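You operate a simulated robot arm through the tools that you are given. There is no shell and no other tool.

The job below is to be done with a simulated two-armed robot. You get a single attempt, and the scene is never put back.

## Task
Brush away the crumbs under the yellow work tray with the trough brush.
Fine: slide the tray to the low divider first and back again after; put the brush back. Set down upright: trough brush. What is to be rubbed or washed off counts as gone when no trace of it is left.

It is judged by the outcome, as a careful person would: the job done as asked, and still so three seconds after it is handed in. It fails if anything else is knocked over, pushed out of place, dropped, spilled or broken.

## Robot
Two 7-joint arms with fingered hands on one trunk that stands fixed in place. Base frame: the origin is at the foot of the trunk, x ahead of it, y to its left, z up; the work surface is at about z = 695. Units: mm, rad, N and s.
The left shoulder is at [70, 139, 983], the right one opposite. With the tool pointing down near the work surface each hand reaches from about 460 to 840 mm from the base axis, measured 20 degrees to its own side. Payload 3.9 kg a hand.
Tool frame (each hand has its own): the origin (TCP) lies between the finger pads and is the grasp point; the fingertips stand 29 mm ahead of it; z points along the fingers, y is the line along which they close. The gripper opens to 100 mm; its body begins 34 mm behind the TCP. The gripper is a hand of 5 fingers: y runs from the thumb to the fingers, the wrist lies at [-15, -105, -177] in the tool frame, and closing takes about 1.5 s.
Orientation is that of the tool frame in the base frame, as [roll, pitch, yaw] about the fixed x, y, z axes, in that order (R = Rz(yaw) Ry(pitch) Rx(roll)). With the fingers straight down and the wrist toward the robot, the tool's x, y and z point along [0, 1, 0], [1, 0, 0] and [0, 0, -1] of the base frame.

## Interface
- The arms move only by the tool nudge_tool. It takes "left_increments", "right_increments" or both (then of equal length, played together; a hand with none holds still); each is a list of rows, each a list of 3 entries, a list of its own where there are three numbers: the opening, from 0 (shut) to 1 (fully open), then the shift along the tool's x, y, z in units of 25 mm (1.0 is 25 mm), then the turn, a rotation vector about the tool's x, y, z in units of 8 degrees (1.0 is 8 degrees). In form: [[claw, [x, y, z], [wx, wy, wz]], ...]. A call has 1 to 20 rows; each row shifts and turns the commanded pose from where the row before left it, along the tool's axes as they then stand. A call with a number of a shift or a turn outside -1 to 1 is refused whole. Rows are played at 5 a second. More than 50 mm and 0.15 rad between two rows, or a gripper value outside its range, and nothing of the call is played. A pose out of reach is approached as far as the arm can. The call stops where the force on the tool passes 40 N (or 10 N more than at its start, if that is more) or the arm is blocked; 0.2 s more then pass. Each finger travels about 153 mm/s and halts on what it meets, pressing with about 30 N; the grip force reading is that of the motor and also rises with nothing between the fingers. The clock runs only during rows and for 0.2 s after the last one: add rows that do not move to give the fingers time. The reply holds the time, the measured pose of the TCP, the force on the tool along the base axes, the opening and the grip force, in the units named above and with some noise, with the torque about the TCP (base axes, N m) and any sound that the robot's microphone picked up.
- Cameras (640 x 400 px; columns grow to the right, rows downward): "scene" is now at [129.9, 24.1, 1303]; the picture's right is [0.33, -0.95, 0.00], its down [-0.62, -0.21, -0.76] and it looks along [0.72, 0.25, -0.65] (base axes); focal length 230 px, centre (320, 200). "left" rides on the left gripper at [-66, -86, -121] in its tool frame; the picture's right is [-0.76, -0.31, 0.58], its down [0.59, -0.70, 0.40] and it looks along [0.28, 0.64, 0.71] (tool axes); focal length 247 px, centre (320, 200). "right" rides on the right gripper at [66, -86, -121] in its tool frame; the picture's right is [-0.76, 0.31, -0.58], its down [-0.59, -0.70, 0.40] and it looks along [-0.28, 0.64, 0.71] (tool axes); focal length 247 px, centre (320, 200). There is no depth. A picture from a camera that has moved, and an enlarged one, comes with that camera's place and axes in the base frame and with its lens. The place of the scene camera against the robot may be out by one fixed shift of up to 12 mm in any direction.
- grab_frame(camera): a new picture of that camera. No time passes.
- slide_trunk(by): slides the trunk up (or, below 0, down) by that many mm; the arms and the scene camera ride with it, the base frame stays. It gives what a move gives, with no picture.
- preshape(shape, hand): the hand has 5 fingers and takes this shape, open, in about a second: jaw (thumb against the fingers, like two jaws); tri (thumb and two fingers); tip (a fingertip pinch); poke (one finger out to press); point (the index stretched); flat (the hand flat); cup (the hand cupped); fist (a fist). The gripper value then closes the fingers along that shape, each until it touches; the sizes above hold for jaw. It gives what a move gives, with no picture.
- pan_tilt(pan, tilt): turns the head with the scene camera to pan (to the left, within 1.501 rad either way) and tilt (down, from -0.506 to 1.204), counted from straight ahead of the robot. It gives what a move gives.
- enlarge(camera, box): a new picture of the part [left, top, right, bottom] of that camera's present view, enlarged. No time passes.
- finish_job(): hands the job in; it is judged then, once.

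Nothing tells you positions but the pictures and the camera data. Unless the task says otherwise, let go and move clear before handing in.

The tools are called after ">>>" by a JSON object that holds its "fn" and its "kwargs". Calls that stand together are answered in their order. nudge_tool: Moves the arms, as the interface text tells. Its arguments: {"type":"object","properties":{"left_increments":{"type":"array","items":{"type":"array"}},"right_increments":{"type":"array","items":{"type":"array"}}},"required":[]} The other tools are called the same way: slide_trunk (by) moves the trunk up or down; preshape (shape, hand) gives the hand a shape; pan_tilt (pan, tilt) turns the head that bears the scene camera; grab_frame (camera) takes a picture; enlarge (camera, box) takes an enlarged picture of a part of a camera's view; finish_job () hands the job in.

At the start:

```text
time_s: 0.0
left_eef_pos: [428.8, 392.4, 1134.2]
left_tcp_rot: [-3.142, 0.001, 1.963]
left_wrist_force: [0.6, -0.7, 0.4]
left_moment: [-0.01, 0.01, -0.01]
left_grip_width: 99.7
left_finger_force: 0.1
left_shape: jaw
right_eef_pos: [503.4, 0.5, 1070.4]
right_tcp_rot: [3.141, 0.001, 1.963]
right_wrist_force: [0.7, 0.1, 0.7]
right_moment: [0.03, -0.01, 0.0]
right_grip_width: 100.0
right_finger_force: 0.1
right_shape: jaw
trunk travel left (down, up): [-625.0, 215.0]
head pan, tilt (commanded): [0.332, 0.714]
```

scene: 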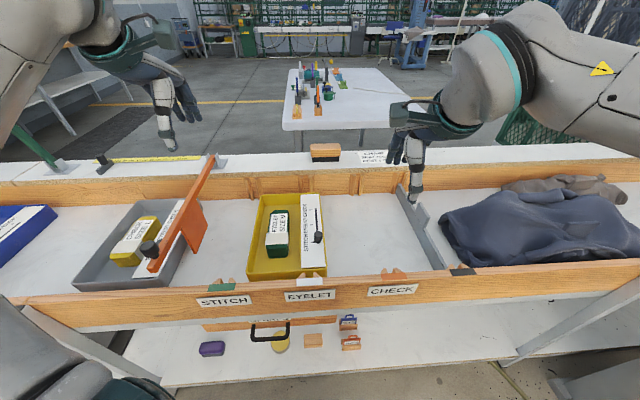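
right: 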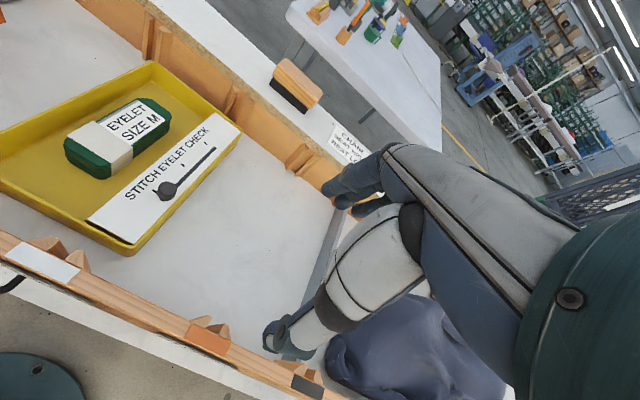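
left: 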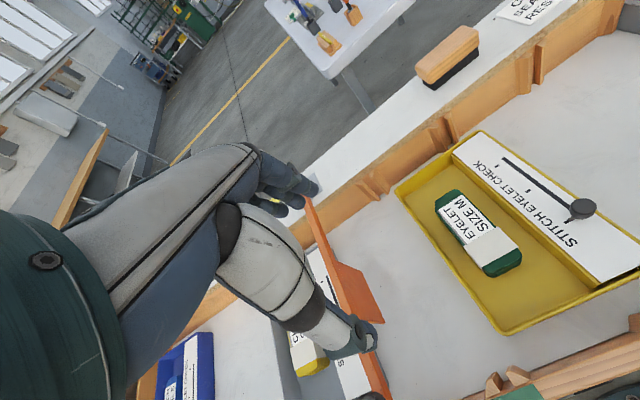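

I see a trough (channel) along the bench holding a grey tray, the yellow work tray, a low grey divider to its right and a dark cloth; a brush (orange back, dark bristles) sits on the far rail behind the yellow tray. I'll look closer before moving anything.

>>> {"fn": "enlarge", "kwargs": {"camera": "scene", "box": [220, 130, 480, 300]}}

>>> {"fn": "enlarge", "kwargs": {"camera": "right", "box": [0, 40, 400, 300]}}

>>> {"fn": "enlarge", "kwargs": {"camera": "scene", "box": [300, 120, 440, 210]}}

>>> {"fn": "enlarge", "kwargs": {"camera": "left", "box": [380, 0, 640, 170]}}

```text
2.35 times, centred on (350, 215) of scene
camera zoom: at [129.9, 24.1, 1303.0], right [0.33, -0.95, 0.0], down [-0.62, -0.21, -0.76], along [0.72, 0.25, -0.65], focal length 540 px, centre (249, 165)
```

zoom: 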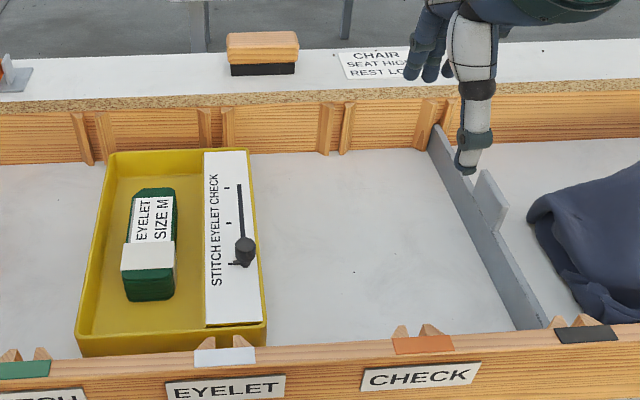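

```text
1.54 times, centred on (200, 170) of right
camera zoom: at [398.6, 27.4, 1191.4], right [0.57, -0.58, 0.58], down [-0.42, -0.81, -0.4], along [0.7, -0.02, -0.71], focal length 380 px, centre (505, 246)
```

zoom: 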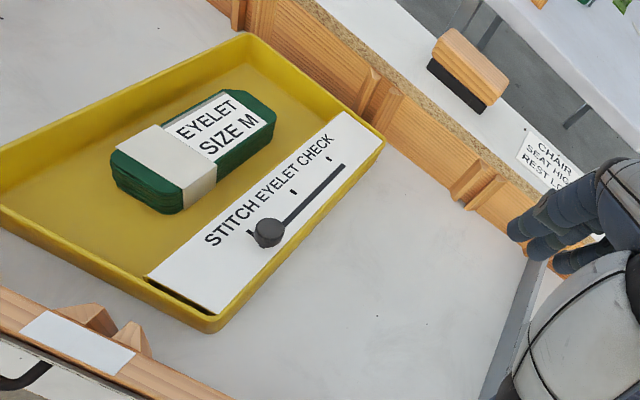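

```text
4.44 times, centred on (370, 165) of scene
camera zoom: at [129.9, 24.1, 1303.0], right [0.33, -0.95, 0.0], down [-0.62, -0.21, -0.76], along [0.72, 0.25, -0.65], focal length 1021 px, centre (98, 356)
```

zoom: 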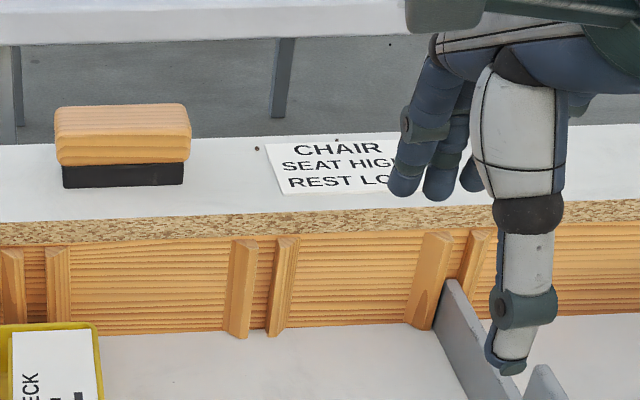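

```text
2.35 times, centred on (510, 85) of left
camera zoom: at [376.3, 298.8, 1255.0], right [0.01, -0.82, -0.58], down [-0.88, 0.27, -0.4], along [0.48, 0.51, -0.71], focal length 581 px, centre (-127, 471)
```

zoom: 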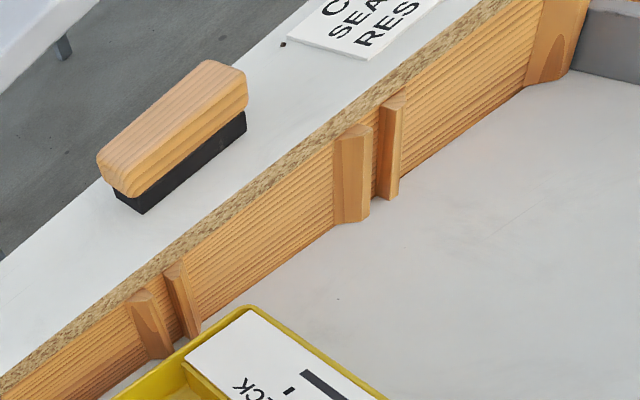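

The yellow tray appears to sit in a trough turned about 22.5° to the base, with the brush on the far ledge and the low grey divider some 300 mm to the right of the tray. I'll look closer at the gap left of the tray, the divider and the near wall.

>>> {"fn": "enlarge", "kwargs": {"camera": "scene", "box": [60, 140, 300, 300]}}

>>> {"fn": "enlarge", "kwargs": {"camera": "scene", "box": [380, 150, 540, 290]}}

>>> {"fn": "enlarge", "kwargs": {"camera": "left", "box": [380, 120, 640, 400]}}

>>> {"fn": "enlarge", "kwargs": {"camera": "scene", "box": [180, 260, 480, 380]}}

```text
2.50 times, centred on (180, 220) of scene
camera zoom: at [129.9, 24.1, 1303.0], right [0.33, -0.95, 0.0], down [-0.62, -0.21, -0.76], along [0.72, 0.25, -0.65], focal length 574 px, centre (670, 150)
```

zoom: 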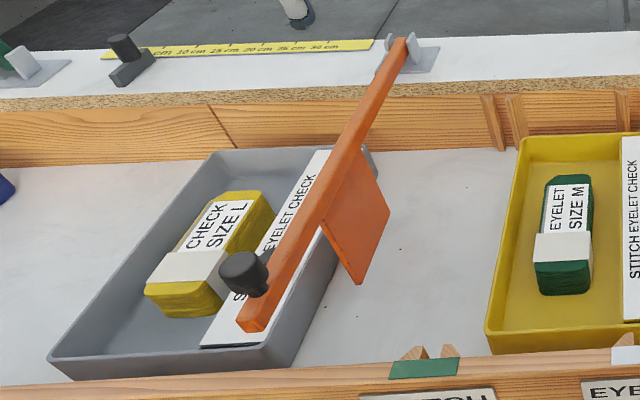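

```text
2.86 times, centred on (460, 220) of scene
camera zoom: at [129.9, 24.1, 1303.0], right [0.33, -0.95, 0.0], down [-0.62, -0.21, -0.76], along [0.72, 0.25, -0.65], focal length 656 px, centre (-80, 143)
```

zoom: 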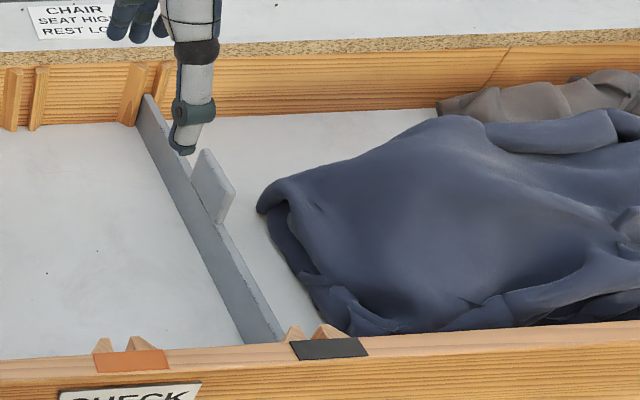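

```text
1.43 times, centred on (510, 260) of left
camera zoom: at [376.3, 298.8, 1255.0], right [0.01, -0.82, -0.58], down [-0.88, 0.27, -0.4], along [0.48, 0.51, -0.71], focal length 353 px, centre (49, 114)
```

zoom: 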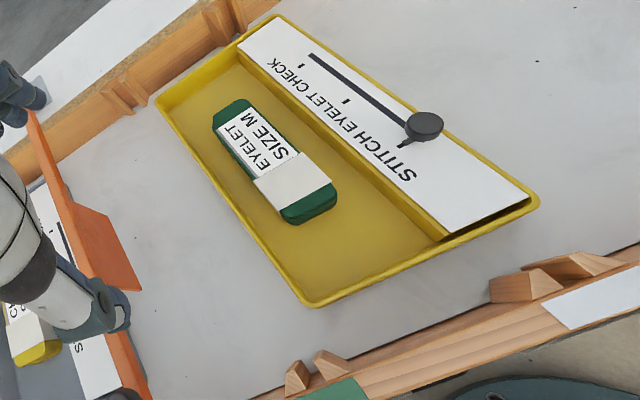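

```text
2.13 times, centred on (330, 320) of scene
camera zoom: at [129.9, 24.1, 1303.0], right [0.33, -0.95, 0.0], down [-0.62, -0.21, -0.76], along [0.72, 0.25, -0.65], focal length 490 px, centre (299, -56)
```

zoom: 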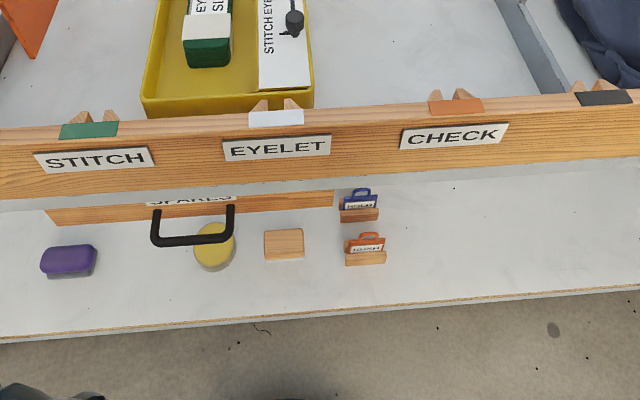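

The low divider is the grey one on the right; the orange arm hangs over the grey tray on the left and must be avoided. I'll shift the right hand aside to the right and turn it so its camera watches the tray-to-divider space.

>>> {"fn": "nudge_tool", "kwargs": {"right_increments": [[1, [-0.8, 0, 0], [0, 0, -0.95]], [1, [-0.8, 0, 0], [0, 0, -0.95]], [1, [-0.8, 0, 0], [0, 0, -0.95]], [1, [-0.8, 0, 0], [0, 0, -0.95]], [1, [-0.8, 0, 0], [0, 0, -0.95]], [1, [-0.8, 0, 0], [0, 0, -0.95]], [1, [-0.8, 0, 0], [0, 0, -0.95]]]}}

>>> {"fn": "grab_frame", "kwargs": {"camera": "right"}}

>>> {"fn": "grab_frame", "kwargs": {"camera": "scene"}}

```text
time_s: 1.6
left_eef_pos: [430.8, 393.0, 1134.2]
left_tcp_rot: [-3.14, 0.001, 1.964]
left_wrist_force: [0.3, 0.4, 0.1]
left_moment: [-0.04, 0.03, 0.02]
left_grip_width: 99.9
left_finger_force: 0.1
left_shape: jaw
right_eef_pos: [511.4, -18.1, 1071.2]
right_tcp_rot: [3.141, 0.002, 2.095]
right_wrist_force: [0.0, 0.0, 0.0]
right_moment: [-0.01, 0.0, 0.0]
right_grip_width: 99.6
right_finger_force: 0.0
right_shape: jaw
right hand out of reach, approached as far as the arm can: row 2, 3, 4, 5, 6, 7
trunk travel left (down, up): [-625.0, 215.0]
head pan, tilt (commanded): [0.332, 0.714]
```

```text
taken
camera right: at [404.3, -5.1, 1192.0], right [0.65, -0.5, 0.58], down [-0.31, -0.86, -0.4], along [0.7, 0.08, -0.71], focal length 247 px, centre (320, 200)
```

right: 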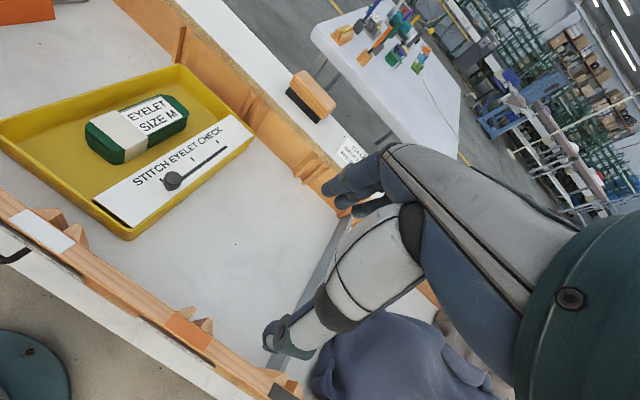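

```text
taken
camera scene: at [129.9, 24.2, 1303.0], right [0.33, -0.95, 0.0], down [-0.62, -0.21, -0.76], along [0.72, 0.25, -0.65], focal length 230 px, centre (320, 200)
```

scene: 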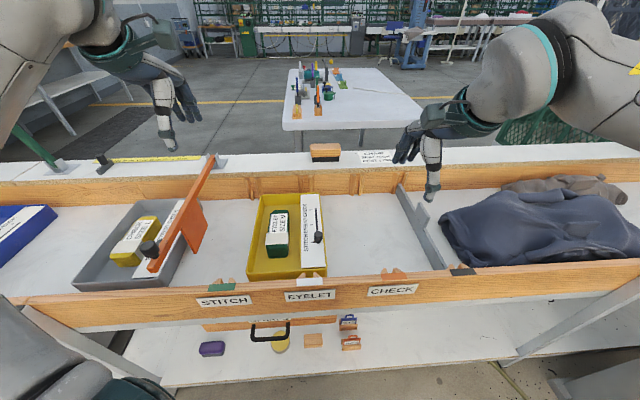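

The right arm could not take that yaw direction and barely moved; nothing was touched. Now I'll test the left hand: shift over the tray's left wall and turn it so the wrist comes over the tray side (right), staying high.

>>> {"fn": "nudge_tool", "kwargs": {"left_increments": [[1, [-0.36, 0.527, 1], [0, 0, 0]], [1, [-0.36, 0.527, 1], [0, 0, 0]], [1, [-0.36, 0.527, 1], [0, 0, 0]], [1, [-0.36, 0.527, 1], [0, 0, 0]], [1, [-0.36, 0.527, 1], [0, 0, 0]], [1, [-0.36, 0.527, 1], [0, 0, 0]]]}}

>>> {"fn": "grab_frame", "kwargs": {"camera": "left"}}

>>> {"fn": "grab_frame", "kwargs": {"camera": "scene"}}

```text
time_s: 3.0
left_eef_pos: [523.0, 374.5, 984.4]
left_tcp_rot: [-3.141, 0.0, 1.964]
left_wrist_force: [0.1, 0.6, 0.0]
left_moment: [-0.02, 0.02, 0.01]
left_grip_width: 99.9
left_finger_force: 0.0
left_shape: jaw
right_eef_pos: [513.1, -18.6, 1070.6]
right_tcp_rot: [3.142, 0.002, 2.095]
right_wrist_force: [0.0, -1.6, 0.6]
right_moment: [-0.03, 0.0, 0.01]
right_grip_width: 99.5
right_finger_force: 0.0
right_shape: jaw
trunk travel left (down, up): [-625.0, 215.0]
head pan, tilt (commanded): [0.332, 0.714]
```

```text
taken
camera left: at [468.0, 279.8, 1104.7], right [0.01, -0.82, -0.58], down [-0.88, 0.27, -0.4], along [0.48, 0.51, -0.71], focal length 247 px, centre (320, 200)
```

left: 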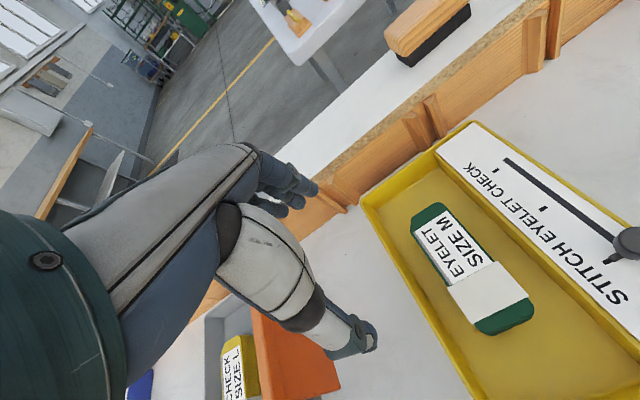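

```text
taken
camera scene: at [130.6, 23.7, 1302.9], right [0.33, -0.95, 0.0], down [-0.62, -0.21, -0.76], along [0.71, 0.25, -0.65], focal length 230 px, centre (320, 200)
```

scene: 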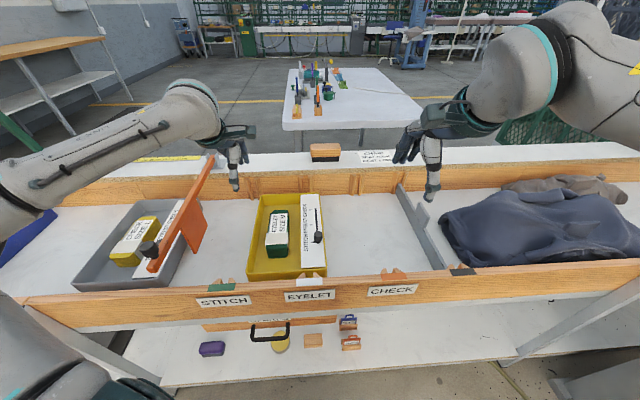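

Left hand is now above the tray's left wall at about z=984. Now I test turning it in place so the thumb–finger line crosses the wall.

>>> {"fn": "nudge_tool", "kwargs": {"left_increments": [[1, [0, 0, 0], [0, 0, -0.94]], [1, [0, 0, 0], [0, 0, -0.94]], [1, [0, 0, 0], [0, 0, -0.94]], [1, [0, 0, 0], [0, 0, -0.94]], [1, [0, 0, 0], [0, 0, -0.94]], [1, [0, 0, 0], [0, 0, -0.94]]]}}

>>> {"fn": "grab_frame", "kwargs": {"camera": "scene"}}

>>> {"fn": "grab_frame", "kwargs": {"camera": "left"}}

```text
time_s: 4.4
left_eef_pos: [524.5, 371.4, 985.0]
left_tcp_rot: [3.141, -0.001, 2.755]
left_wrist_force: [0.0, -1.3, -0.8]
left_moment: [-0.01, -0.01, -0.02]
left_grip_width: 99.7
left_finger_force: 0.0
left_shape: jaw
right_eef_pos: [510.9, -19.9, 1071.1]
right_tcp_rot: [3.141, -0.002, 2.096]
right_wrist_force: [-0.1, -0.5, 0.2]
right_moment: [0.01, -0.02, -0.02]
right_grip_width: 99.8
right_finger_force: 0.1
right_shape: jaw
trunk travel left (down, up): [-625.0, 215.0]
head pan, tilt (commanded): [0.332, 0.714]
```

```text
taken
camera scene: at [130.2, 22.4, 1303.0], right [0.33, -0.95, 0.0], down [-0.62, -0.21, -0.76], along [0.71, 0.25, -0.65], focal length 230 px, centre (320, 200)
```

scene: 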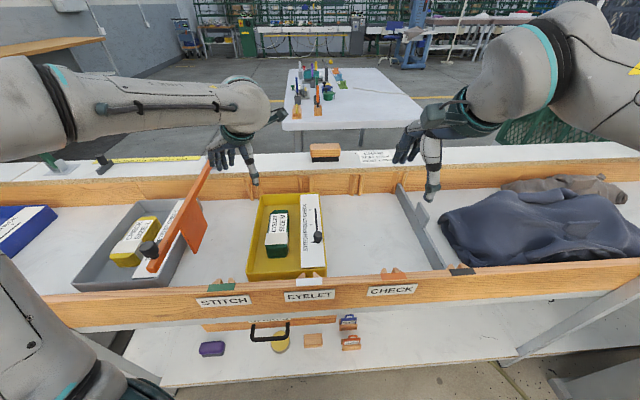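

```text
taken
camera left: at [552.5, 267.4, 1105.1], right [0.59, -0.57, -0.58], down [-0.81, -0.43, -0.4], along [-0.02, 0.7, -0.71], focal length 247 px, centre (320, 200)
```

left: 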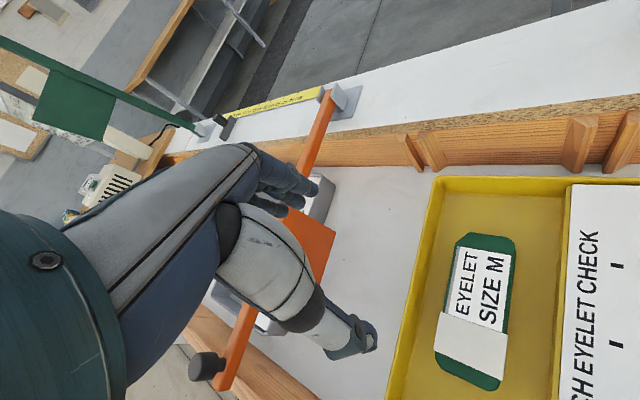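

The turn works in this direction. I'll finish the quarter turn so the thumb is on the tray side and the fingers outside.

>>> {"fn": "nudge_tool", "kwargs": {"left_increments": [[1, [0, 0, 0], [0, 0, -0.94]], [1, [0, 0, 0], [0, 0, -0.94]], [1, [0, 0, 0], [0, 0, -0.94]], [1, [0, 0, 0], [0, 0, -0.94]], [1, [0, 0, 0], [0, 0, -0.94]], [1, [0, 0, 0], [0, 0, -0.94]]]}}

>>> {"fn": "grab_frame", "kwargs": {"camera": "scene"}}

>>> {"fn": "grab_frame", "kwargs": {"camera": "left"}}

```text
time_s: 5.8
left_eef_pos: [525.4, 372.3, 984.7]
left_tcp_rot: [-3.141, -0.001, -2.743]
left_wrist_force: [0.5, 0.2, 0.6]
left_moment: [-0.02, -0.01, -0.01]
left_grip_width: 99.7
left_finger_force: 0.1
left_shape: jaw
right_eef_pos: [512.4, -18.9, 1070.7]
right_tcp_rot: [3.141, 0.0, 2.096]
right_wrist_force: [0.3, 0.2, 0.0]
right_moment: [0.01, -0.02, -0.01]
right_grip_width: 99.9
right_finger_force: 0.1
right_shape: jaw
trunk travel left (down, up): [-625.0, 215.0]
head pan, tilt (commanded): [0.332, 0.714]
```

```text
taken
camera scene: at [130.6, 23.8, 1302.9], right [0.33, -0.95, 0.0], down [-0.62, -0.21, -0.76], along [0.71, 0.25, -0.65], focal length 230 px, centre (320, 200)
```

scene: 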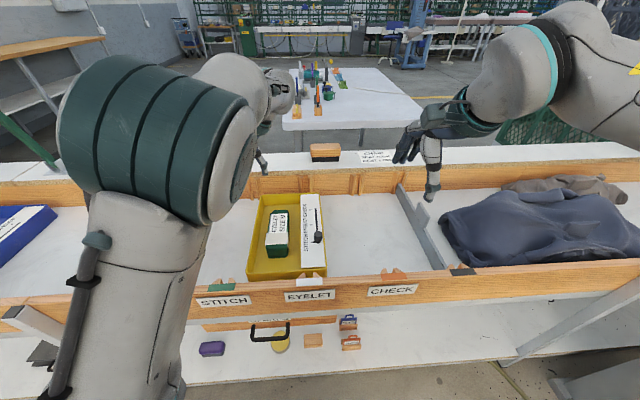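

```text
taken
camera left: at [618.1, 318.6, 1104.9], right [0.82, 0.01, -0.58], down [-0.27, -0.88, -0.4], along [-0.51, 0.48, -0.71], focal length 247 px, centre (320, 200)
```

left: 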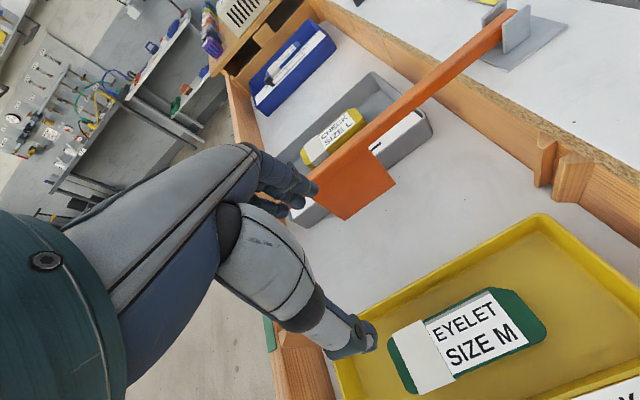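

The quarter turn is done. I'll zoom in on the left-hand camera to place the tray's left wall and inner gap precisely.

>>> {"fn": "enlarge", "kwargs": {"camera": "left", "box": [300, 190, 640, 400]}}

>>> {"fn": "enlarge", "kwargs": {"camera": "right", "box": [0, 40, 260, 250]}}

>>> {"fn": "enlarge", "kwargs": {"camera": "scene", "box": [230, 180, 350, 290]}}

```text
1.88 times, centred on (470, 295) of left
camera zoom: at [618.1, 318.6, 1104.9], right [0.82, 0.01, -0.58], down [-0.27, -0.88, -0.4], along [-0.51, 0.48, -0.71], focal length 465 px, centre (38, 21)
```

zoom: 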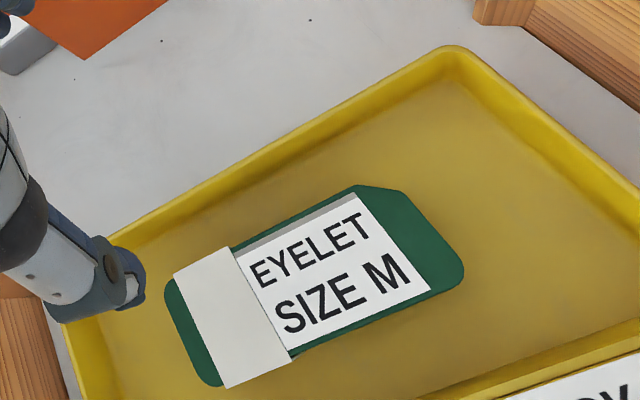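

```text
1.90 times, centred on (130, 145) of right
camera zoom: at [405.0, -5.5, 1191.7], right [0.65, -0.5, 0.58], down [-0.31, -0.86, -0.4], along [0.7, 0.08, -0.71], focal length 470 px, centre (682, 305)
```

zoom: 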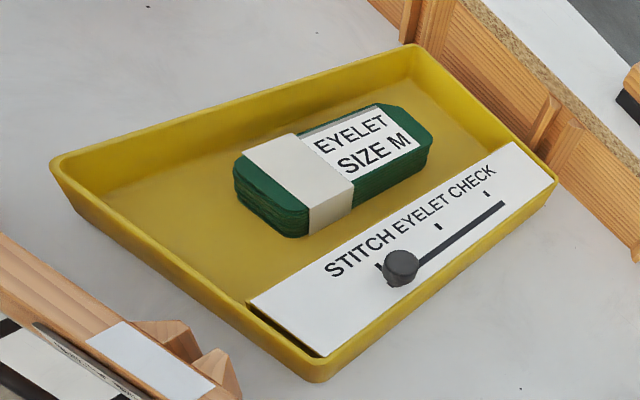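

```text
3.64 times, centred on (290, 235) of scene
camera zoom: at [130.6, 23.8, 1302.9], right [0.33, -0.95, 0.0], down [-0.62, -0.21, -0.76], along [0.71, 0.25, -0.65], focal length 835 px, centre (429, 73)
```

zoom: 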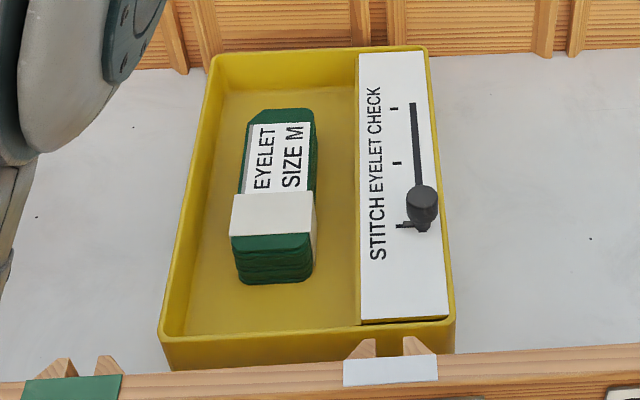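

I take the tray rim at z≈758, left rim at s≈150 in the bench-aligned frame, trough floor ≈695. I'll partly close the hand and come down to just above the wall to check alignment.

>>> {"fn": "nudge_tool", "kwargs": {"left_increments": [[0.4, [-0.28, 0.3, 0.8], [0, 0, 0]], [0.4, [0, 0, 0.8], [0, 0, 0]], [0.4, [0, 0, 0.8], [0, 0, 0]], [0.4, [0, 0, 0.8], [0, 0, 0]], [0.4, [0, 0, 0.8], [0, 0, 0]]]}}

>>> {"fn": "grab_frame", "kwargs": {"camera": "left"}}

>>> {"fn": "grab_frame", "kwargs": {"camera": "scene"}}

>>> {"fn": "grab_frame", "kwargs": {"camera": "right"}}

```text
time_s: 7.0
left_eef_pos: [531.0, 383.0, 882.8]
left_tcp_rot: [3.141, 0.002, -2.743]
left_wrist_force: [0.9, 0.7, 0.8]
left_moment: [-0.02, -0.02, -0.03]
left_grip_width: 40.4
left_finger_force: 0.1
left_shape: jaw
right_eef_pos: [512.2, -19.2, 1071.8]
right_tcp_rot: [-3.141, 0.0, 2.097]
right_wrist_force: [0.5, 0.7, 0.2]
right_moment: [0.0, 0.0, -0.03]
right_grip_width: 99.9
right_finger_force: 0.0
right_shape: jaw
trunk travel left (down, up): [-625.0, 215.0]
head pan, tilt (commanded): [0.332, 0.714]
```

```text
taken
camera left: at [623.0, 329.3, 1004.6], right [0.82, 0.01, -0.58], down [-0.27, -0.88, -0.4], along [-0.51, 0.48, -0.71], focal length 247 px, centre (320, 200)
```

left: 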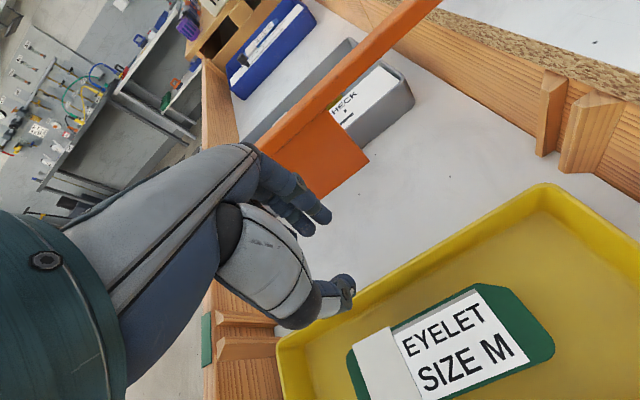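

```text
taken
camera scene: at [130.2, 24.2, 1303.0], right [0.33, -0.95, 0.0], down [-0.62, -0.21, -0.76], along [0.71, 0.25, -0.65], focal length 230 px, centre (320, 200)
```

scene: 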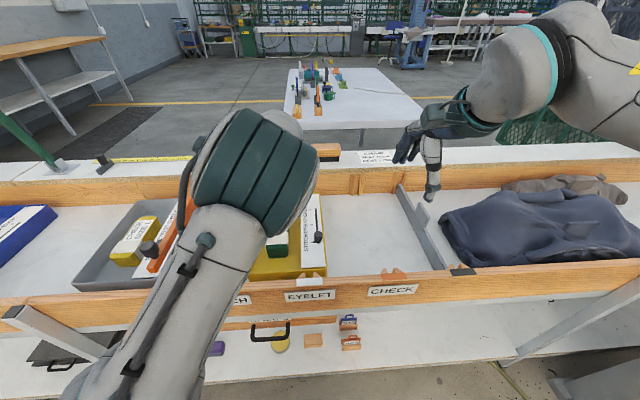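

```text
taken
camera right: at [404.6, -5.1, 1191.9], right [0.65, -0.5, 0.58], down [-0.31, -0.86, -0.4], along [0.7, 0.08, -0.71], focal length 247 px, centre (320, 200)
```

right: 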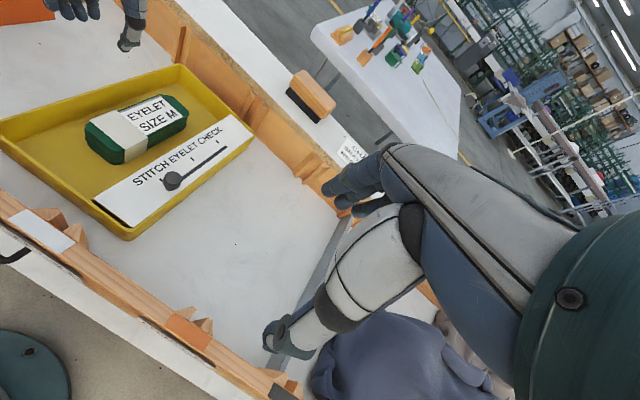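

Alignment is close (TCP at s≈150, n≈637). I lower to just above the rim and check again.

>>> {"fn": "nudge_tool", "kwargs": {"left_increments": [[0.4, [0, 0, 0.8], [0, 0, 0]], [0.4, [0, 0, 0.8], [0, 0, 0]], [0.4, [0, 0, 0.8], [0, 0, 0]], [0.4, [0, 0, 0.7], [0, 0, 0]]]}}

>>> {"fn": "grab_frame", "kwargs": {"camera": "left"}}

>>> {"fn": "enlarge", "kwargs": {"camera": "left", "box": [220, 160, 480, 330]}}

>>> {"fn": "enlarge", "kwargs": {"camera": "right", "box": [0, 0, 260, 170]}}

```text
time_s: 8.0
left_eef_pos: [526.8, 383.9, 805.7]
left_tcp_rot: [-3.141, 0.001, -2.744]
left_wrist_force: [0.5, -0.6, 0.1]
left_moment: [0.02, 0.03, 0.0]
left_grip_width: 40.2
left_finger_force: 0.0
left_shape: jaw
right_eef_pos: [512.6, -18.0, 1070.5]
right_tcp_rot: [3.141, 0.0, 2.096]
right_wrist_force: [0.8, -0.1, 0.4]
right_moment: [0.0, 0.01, -0.03]
right_grip_width: 99.6
right_finger_force: 0.1
right_shape: jaw
trunk travel left (down, up): [-625.0, 215.0]
head pan, tilt (commanded): [0.332, 0.714]
```

```text
taken
camera left: at [620.4, 329.7, 926.3], right [0.82, 0.01, -0.58], down [-0.27, -0.88, -0.4], along [-0.51, 0.48, -0.71], focal length 247 px, centre (320, 200)
```

left: 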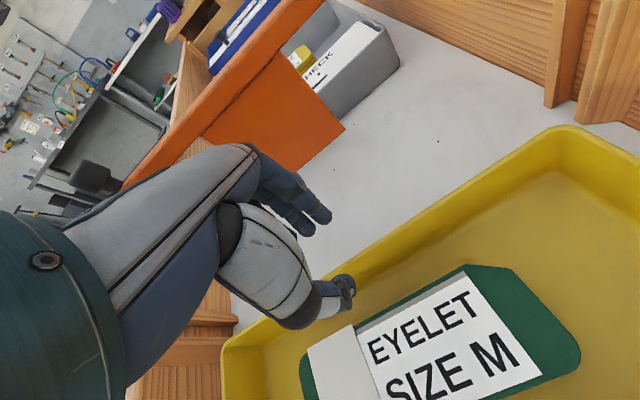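

```text
2.35 times, centred on (350, 245) of left
camera zoom: at [620.4, 329.7, 926.3], right [0.82, 0.01, -0.58], down [-0.27, -0.88, -0.4], along [-0.51, 0.48, -0.71], focal length 581 px, centre (249, 94)
```

zoom: 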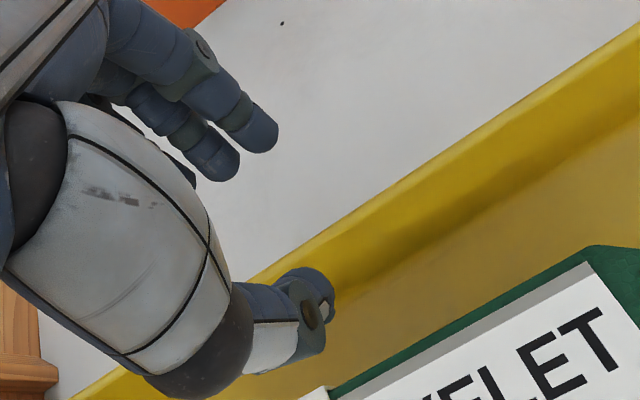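

```text
2.35 times, centred on (130, 85) of right
camera zoom: at [404.6, -5.1, 1191.8], right [0.65, -0.5, 0.58], down [-0.31, -0.86, -0.4], along [0.7, 0.08, -0.71], focal length 581 px, centre (767, 471)
```

zoom: 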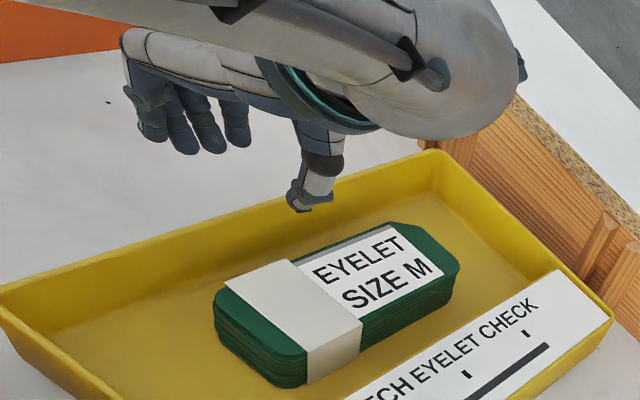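

Thumb tip is at s≈128, between the tray's wall (~143) and the green stack (~113); fingers are outside. I shift slightly along the wall to centre the finger spread and lower to straddle the wall.

>>> {"fn": "nudge_tool", "kwargs": {"left_increments": [[0.4, [-0.7, 0, 0.4], [0, 0, 0]], [0.4, [0, 0, 0.5], [0, 0, 0]], [0.4, [0, 0, 0.5], [0, 0, 0]], [0.4, [0, 0, 0.5], [0, 0, 0]], [0.4, [0, 0, 0.4], [0, 0, 0]], [0.4, [0, 0, 0], [0, 0, 0]]]}}

>>> {"fn": "grab_frame", "kwargs": {"camera": "left"}}

>>> {"fn": "enlarge", "kwargs": {"camera": "right", "box": [0, 0, 260, 170]}}

```text
time_s: 9.4
left_eef_pos: [545.1, 390.0, 748.5]
left_tcp_rot: [-3.141, 0.001, -2.743]
left_wrist_force: [-0.3, 0.2, 0.0]
left_moment: [-0.01, -0.01, 0.02]
left_grip_width: 39.5
left_finger_force: 0.0
left_shape: jaw
right_eef_pos: [511.7, -18.0, 1070.8]
right_tcp_rot: [3.141, 0.001, 2.096]
right_wrist_force: [-0.8, -0.7, 0.7]
right_moment: [0.0, -0.04, 0.0]
right_grip_width: 99.9
right_finger_force: 0.1
right_shape: jaw
trunk travel left (down, up): [-625.0, 215.0]
head pan, tilt (commanded): [0.332, 0.714]
```

```text
taken
camera left: at [638.1, 336.1, 869.3], right [0.82, 0.01, -0.58], down [-0.27, -0.88, -0.4], along [-0.51, 0.48, -0.71], focal length 247 px, centre (320, 200)
```

left: 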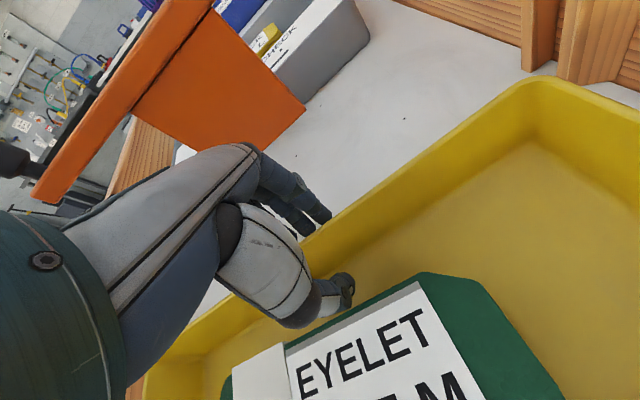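

```text
2.35 times, centred on (130, 85) of right
camera zoom: at [404.5, -5.1, 1191.8], right [0.65, -0.5, 0.58], down [-0.31, -0.86, -0.4], along [0.7, 0.08, -0.71], focal length 581 px, centre (767, 471)
```

zoom: 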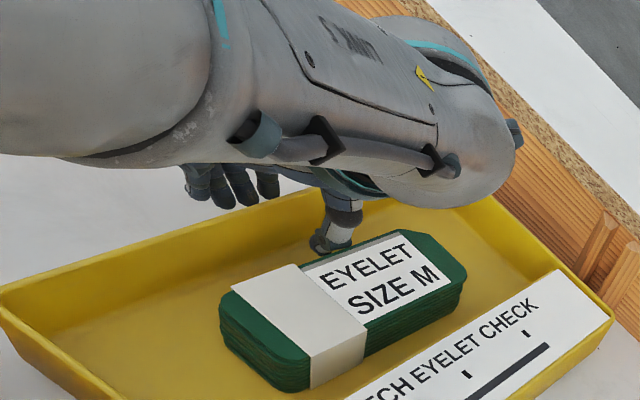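

The thumb is inside and the fingers outside the wall with no contact force, though the green stack looks to have shifted a few mm inside the tray. I now pinch the wall.

>>> {"fn": "nudge_tool", "kwargs": {"left_increments": [[0.25, [0, 0, 0], [0, 0, 0]], [0.15, [0, 0, 0], [0, 0, 0]], [0.05, [0, 0, 0], [0, 0, 0]], [0, [0, 0, 0], [0, 0, 0]], [0, [0, 0, 0], [0, 0, 0]], [0, [0, 0, 0], [0, 0, 0]]]}}

>>> {"fn": "grab_frame", "kwargs": {"camera": "left"}}

>>> {"fn": "enlarge", "kwargs": {"camera": "right", "box": [0, 0, 260, 170]}}

```text
time_s: 10.8
left_eef_pos: [545.0, 390.9, 749.4]
left_tcp_rot: [3.141, 0.0, -2.744]
left_wrist_force: [-1.2, -0.5, -0.4]
left_moment: [-0.06, 0.0, -0.2]
left_grip_width: 0.0
left_finger_force: 30.0
left_shape: jaw
right_eef_pos: [512.4, -18.5, 1071.6]
right_tcp_rot: [-3.142, -0.001, 2.096]
right_wrist_force: [-0.1, -0.2, 0.4]
right_moment: [0.01, 0.01, 0.01]
right_grip_width: 99.9
right_finger_force: 0.1
right_shape: jaw
trunk travel left (down, up): [-625.0, 215.0]
head pan, tilt (commanded): [0.332, 0.714]
```

```text
taken
camera left: at [638.1, 336.0, 869.8], right [0.82, 0.01, -0.58], down [-0.27, -0.88, -0.4], along [-0.51, 0.48, -0.71], focal length 247 px, centre (320, 200)
```

left: 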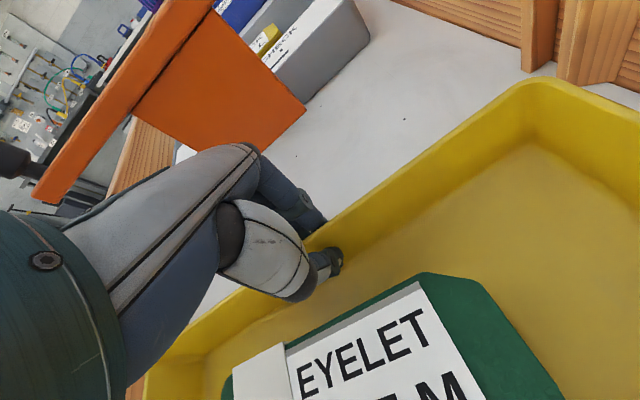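

```text
2.35 times, centred on (130, 85) of right
camera zoom: at [404.4, -5.2, 1191.9], right [0.65, -0.5, 0.58], down [-0.31, -0.86, -0.4], along [0.7, 0.08, -0.71], focal length 581 px, centre (767, 471)
```

zoom: 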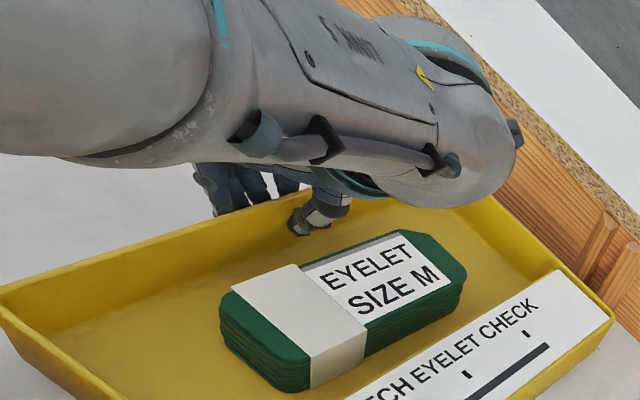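

The wall is pinched firmly. Before dragging, I move the right hand away to the right so the left forearm has free room.

>>> {"fn": "nudge_tool", "kwargs": {"right_increments": [[1, [0, 0, 0], [0, 0, 0.94]], [1, [0, 0, 0], [0, 0, 0.94]], [1, [0, 0, 0], [0, 0, 0.94]], [1, [0, 0, 0], [0, 0, 0.94]], [1, [-0.94, 0, 0.23], [0, 0, 0]], [1, [-0.94, 0, 0.23], [0, 0, 0]], [1, [-0.94, 0, 0.23], [0, 0, 0]], [1, [-0.94, 0, 0.23], [0, 0, 0]], [1, [-0.94, 0, 0.23], [0, 0, 0]], [1, [-0.94, 0, 0.23], [0, 0, 0]], [1, [-0.94, 0, 0.23], [0, 0, 0]], [1, [-0.94, 0, 0.23], [0, 0, 0]], [1, [-0.94, 0, 0.23], [0, 0, 0]], [1, [-0.94, 0, 0.23], [0, 0, 0]]]}}

>>> {"fn": "grab_frame", "kwargs": {"camera": "right"}}

>>> {"fn": "grab_frame", "kwargs": {"camera": "scene"}}

```text
time_s: 13.8
left_eef_pos: [545.8, 389.9, 749.8]
left_tcp_rot: [-3.141, 0.0, -2.744]
left_wrist_force: [-1.7, -1.0, 0.4]
left_moment: [-0.08, -0.04, -0.16]
left_grip_width: 0.1
left_finger_force: 30.3
left_shape: jaw
right_eef_pos: [515.9, -253.3, 1013.5]
right_tcp_rot: [3.14, 0.0, 1.572]
right_wrist_force: [-0.1, 0.5, -0.3]
right_moment: [0.01, 0.01, -0.02]
right_grip_width: 99.9
right_finger_force: 0.0
right_shape: jaw
trunk travel left (down, up): [-625.0, 215.0]
head pan, tilt (commanded): [0.332, 0.714]
```

```text
taken
camera right: at [429.0, -187.8, 1133.7], right [0.31, -0.76, 0.58], down [-0.7, -0.59, -0.4], along [0.64, -0.28, -0.71], focal length 247 px, centre (320, 200)
```

right: 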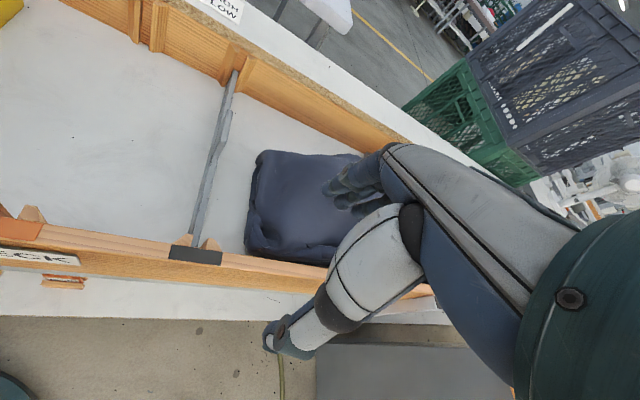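

```text
taken
camera scene: at [130.2, 23.7, 1303.0], right [0.33, -0.95, 0.0], down [-0.62, -0.21, -0.76], along [0.71, 0.25, -0.65], focal length 230 px, centre (320, 200)
```

scene: 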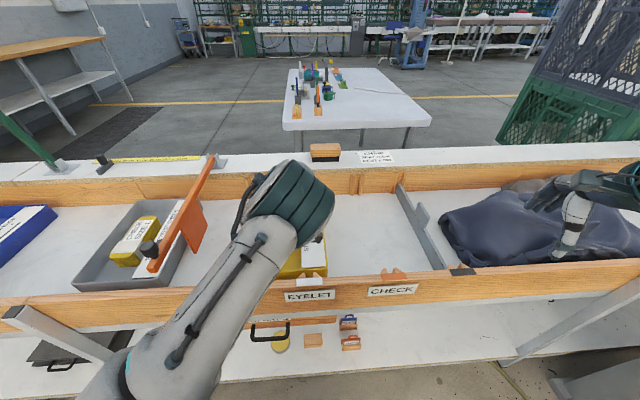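

Right hand is clear; its camera now sees the divider well. I zoom in to place the divider's left face.

>>> {"fn": "enlarge", "kwargs": {"camera": "right", "box": [100, 40, 300, 270]}}

>>> {"fn": "enlarge", "kwargs": {"camera": "scene", "box": [320, 160, 500, 290]}}

```text
1.74 times, centred on (200, 155) of right
camera zoom: at [429.0, -187.8, 1133.7], right [0.31, -0.76, 0.58], down [-0.7, -0.59, -0.4], along [0.64, -0.28, -0.71], focal length 430 px, centre (529, 278)
```

zoom: 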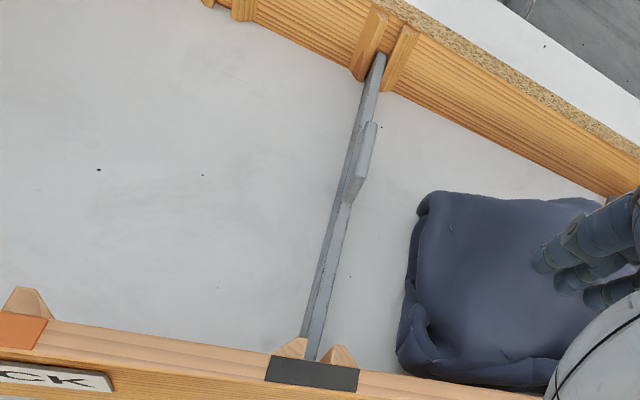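

```text
3.08 times, centred on (410, 225) of scene
camera zoom: at [130.2, 23.7, 1303.0], right [0.33, -0.95, 0.0], down [-0.62, -0.21, -0.76], along [0.71, 0.25, -0.65], focal length 707 px, centre (43, 123)
```

zoom: 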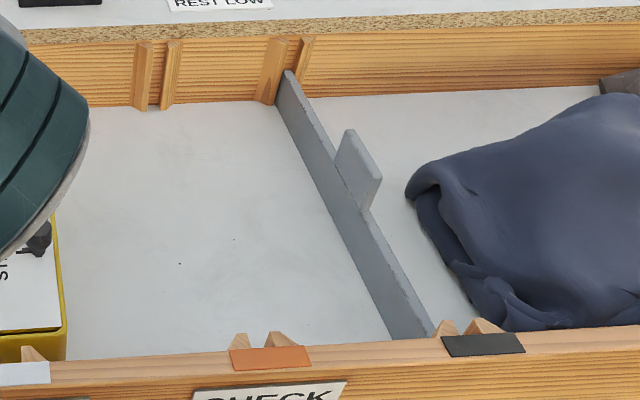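

The divider's left face is at s≈-377 and the tray's right rim at ≈-60, so about 305–315 mm of travel. I drag the first half slowly.

>>> {"fn": "nudge_tool", "kwargs": {"left_increments": [[0, [0, -0.3, 0], [0, 0, 0]], [0, [0, -0.5, 0], [0, 0, 0]], [0, [0, -0.6, 0], [0, 0, 0]], [0, [0, -0.6, 0], [0, 0, 0]], [0, [0, -0.6, 0], [0, 0, 0]], [0, [0, -0.6, 0], [0, 0, 0]], [0, [0, -0.6, 0], [0, 0, 0]], [0, [0, -0.6, 0], [0, 0, 0]], [0, [0, -0.5, 0], [0, 0, 0]], [0, [0, -0.3, 0], [0, 0, 0]]]}}

>>> {"fn": "grab_frame", "kwargs": {"camera": "left"}}

>>> {"fn": "grab_frame", "kwargs": {"camera": "scene"}}

>>> {"fn": "grab_frame", "kwargs": {"camera": "right"}}

```text
time_s: 16.0
left_eef_pos: [595.2, 270.9, 749.4]
left_tcp_rot: [3.139, -0.001, -2.744]
left_wrist_force: [-0.6, 1.3, 0.1]
left_moment: [0.03, -0.09, -0.05]
left_grip_width: 0.0
left_finger_force: 30.0
left_shape: jaw
right_eef_pos: [515.9, -252.7, 1013.6]
right_tcp_rot: [3.141, -0.002, 1.571]
right_wrist_force: [0.4, -1.0, -0.1]
right_moment: [0.04, -0.02, -0.02]
right_grip_width: 99.8
right_finger_force: 0.1
right_shape: jaw
trunk travel left (down, up): [-625.0, 215.0]
head pan, tilt (commanded): [0.332, 0.714]
```

```text
taken
camera left: at [688.1, 216.5, 870.1], right [0.82, 0.01, -0.58], down [-0.27, -0.88, -0.4], along [-0.51, 0.48, -0.71], focal length 247 px, centre (320, 200)
```

left: 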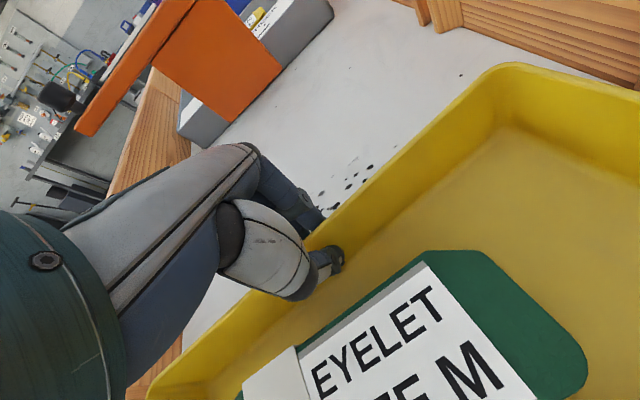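

```text
taken
camera scene: at [130.4, 24.3, 1303.0], right [0.33, -0.95, 0.0], down [-0.62, -0.21, -0.76], along [0.71, 0.25, -0.65], focal length 230 px, centre (320, 200)
```

scene: 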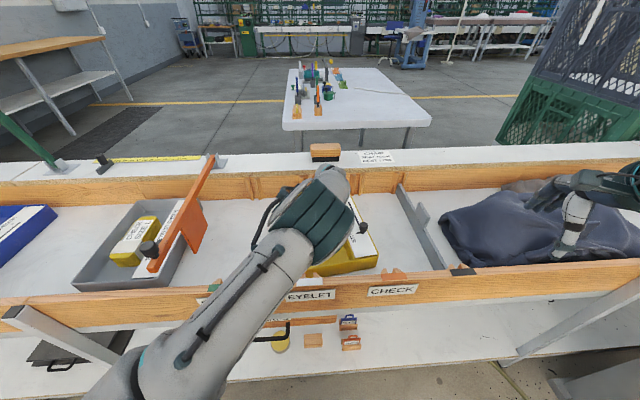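

```text
taken
camera right: at [429.1, -187.1, 1134.0], right [0.31, -0.76, 0.58], down [-0.7, -0.59, -0.4], along [0.64, -0.28, -0.71], focal length 247 px, centre (320, 200)
```

right: 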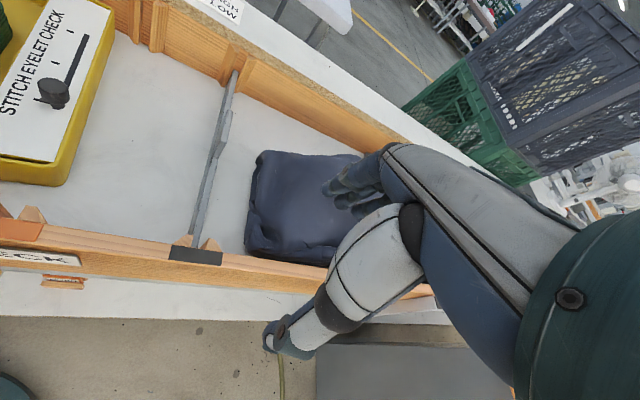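

The tray is following and dark crumbs are now showing on the floor it left. I continue the drag toward the divider.

>>> {"fn": "nudge_tool", "kwargs": {"left_increments": [[0, [0, -0.3, 0], [0, 0, 0]], [0, [0, -0.5, 0], [0, 0, 0]], [0, [0, -0.6, 0], [0, 0, 0]], [0, [0, -0.6, 0], [0, 0, 0]], [0, [0, -0.6, 0], [0, 0, 0]], [0, [0, -0.6, 0], [0, 0, 0]], [0, [0, -0.6, 0], [0, 0, 0]], [0, [0, -0.6, 0], [0, 0, 0]], [0, [0, -0.6, 0], [0, 0, 0]], [0, [0, -0.5, 0], [0, 0, 0]], [0, [0, -0.3, 0], [0, 0, 0]], [0, [0, 0, 0], [0, 0, 0]]]}}

>>> {"fn": "grab_frame", "kwargs": {"camera": "left"}}

>>> {"fn": "grab_frame", "kwargs": {"camera": "scene"}}

>>> {"fn": "grab_frame", "kwargs": {"camera": "right"}}

```text
time_s: 18.6
left_eef_pos: [645.3, 137.4, 751.2]
left_tcp_rot: [-3.14, 0.001, -2.745]
left_wrist_force: [-1.3, -1.1, -0.1]
left_moment: [0.05, 0.01, -0.01]
left_grip_width: 0.0
left_finger_force: 30.0
left_shape: jaw
left hand out of reach, approached as far as the arm can: row 11
right_eef_pos: [515.1, -252.9, 1013.5]
right_tcp_rot: [-3.141, 0.0, 1.571]
right_wrist_force: [0.2, -0.2, 0.4]
right_moment: [0.0, 0.01, -0.03]
right_grip_width: 100.1
right_finger_force: 0.1
right_shape: jaw
trunk travel left (down, up): [-625.0, 215.0]
head pan, tilt (commanded): [0.332, 0.714]
```

```text
taken
camera left: at [737.5, 83.3, 872.3], right [0.82, 0.01, -0.58], down [-0.27, -0.88, -0.4], along [-0.51, 0.48, -0.71], focal length 247 px, centre (320, 200)
```

left: 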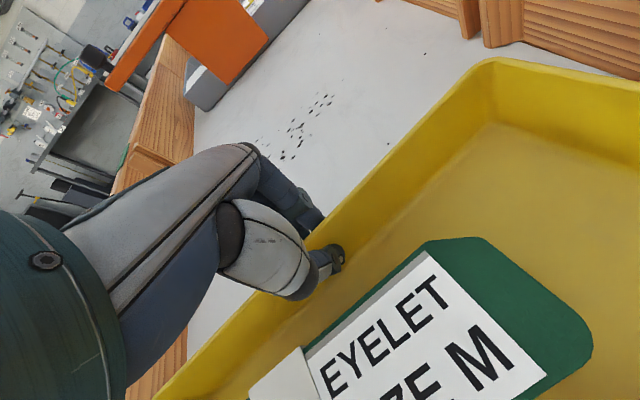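

```text
taken
camera scene: at [130.6, 24.4, 1302.9], right [0.33, -0.95, 0.0], down [-0.62, -0.21, -0.76], along [0.71, 0.25, -0.65], focal length 230 px, centre (320, 200)
```

scene: 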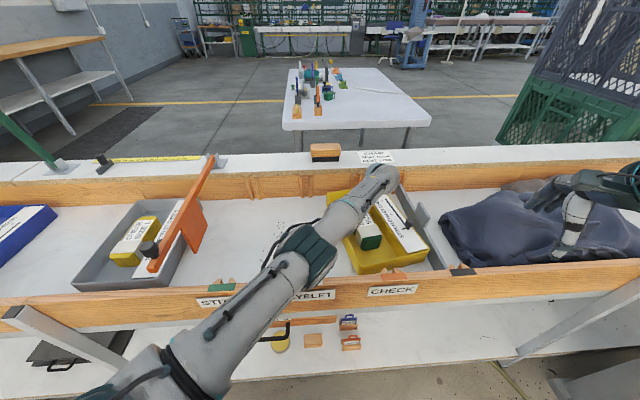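

```text
taken
camera right: at [429.2, -187.1, 1133.9], right [0.31, -0.76, 0.58], down [-0.7, -0.59, -0.4], along [0.64, -0.28, -0.71], focal length 247 px, centre (320, 200)
```

right: 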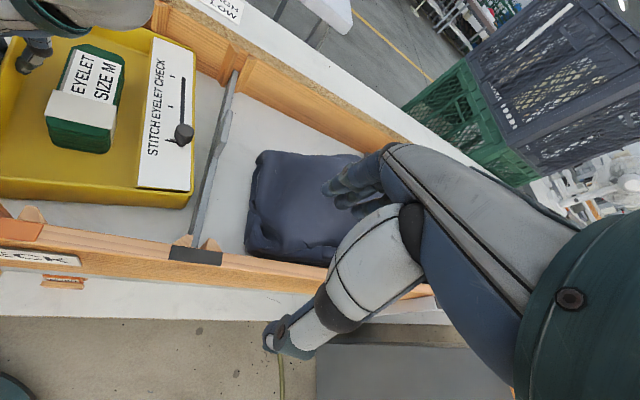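

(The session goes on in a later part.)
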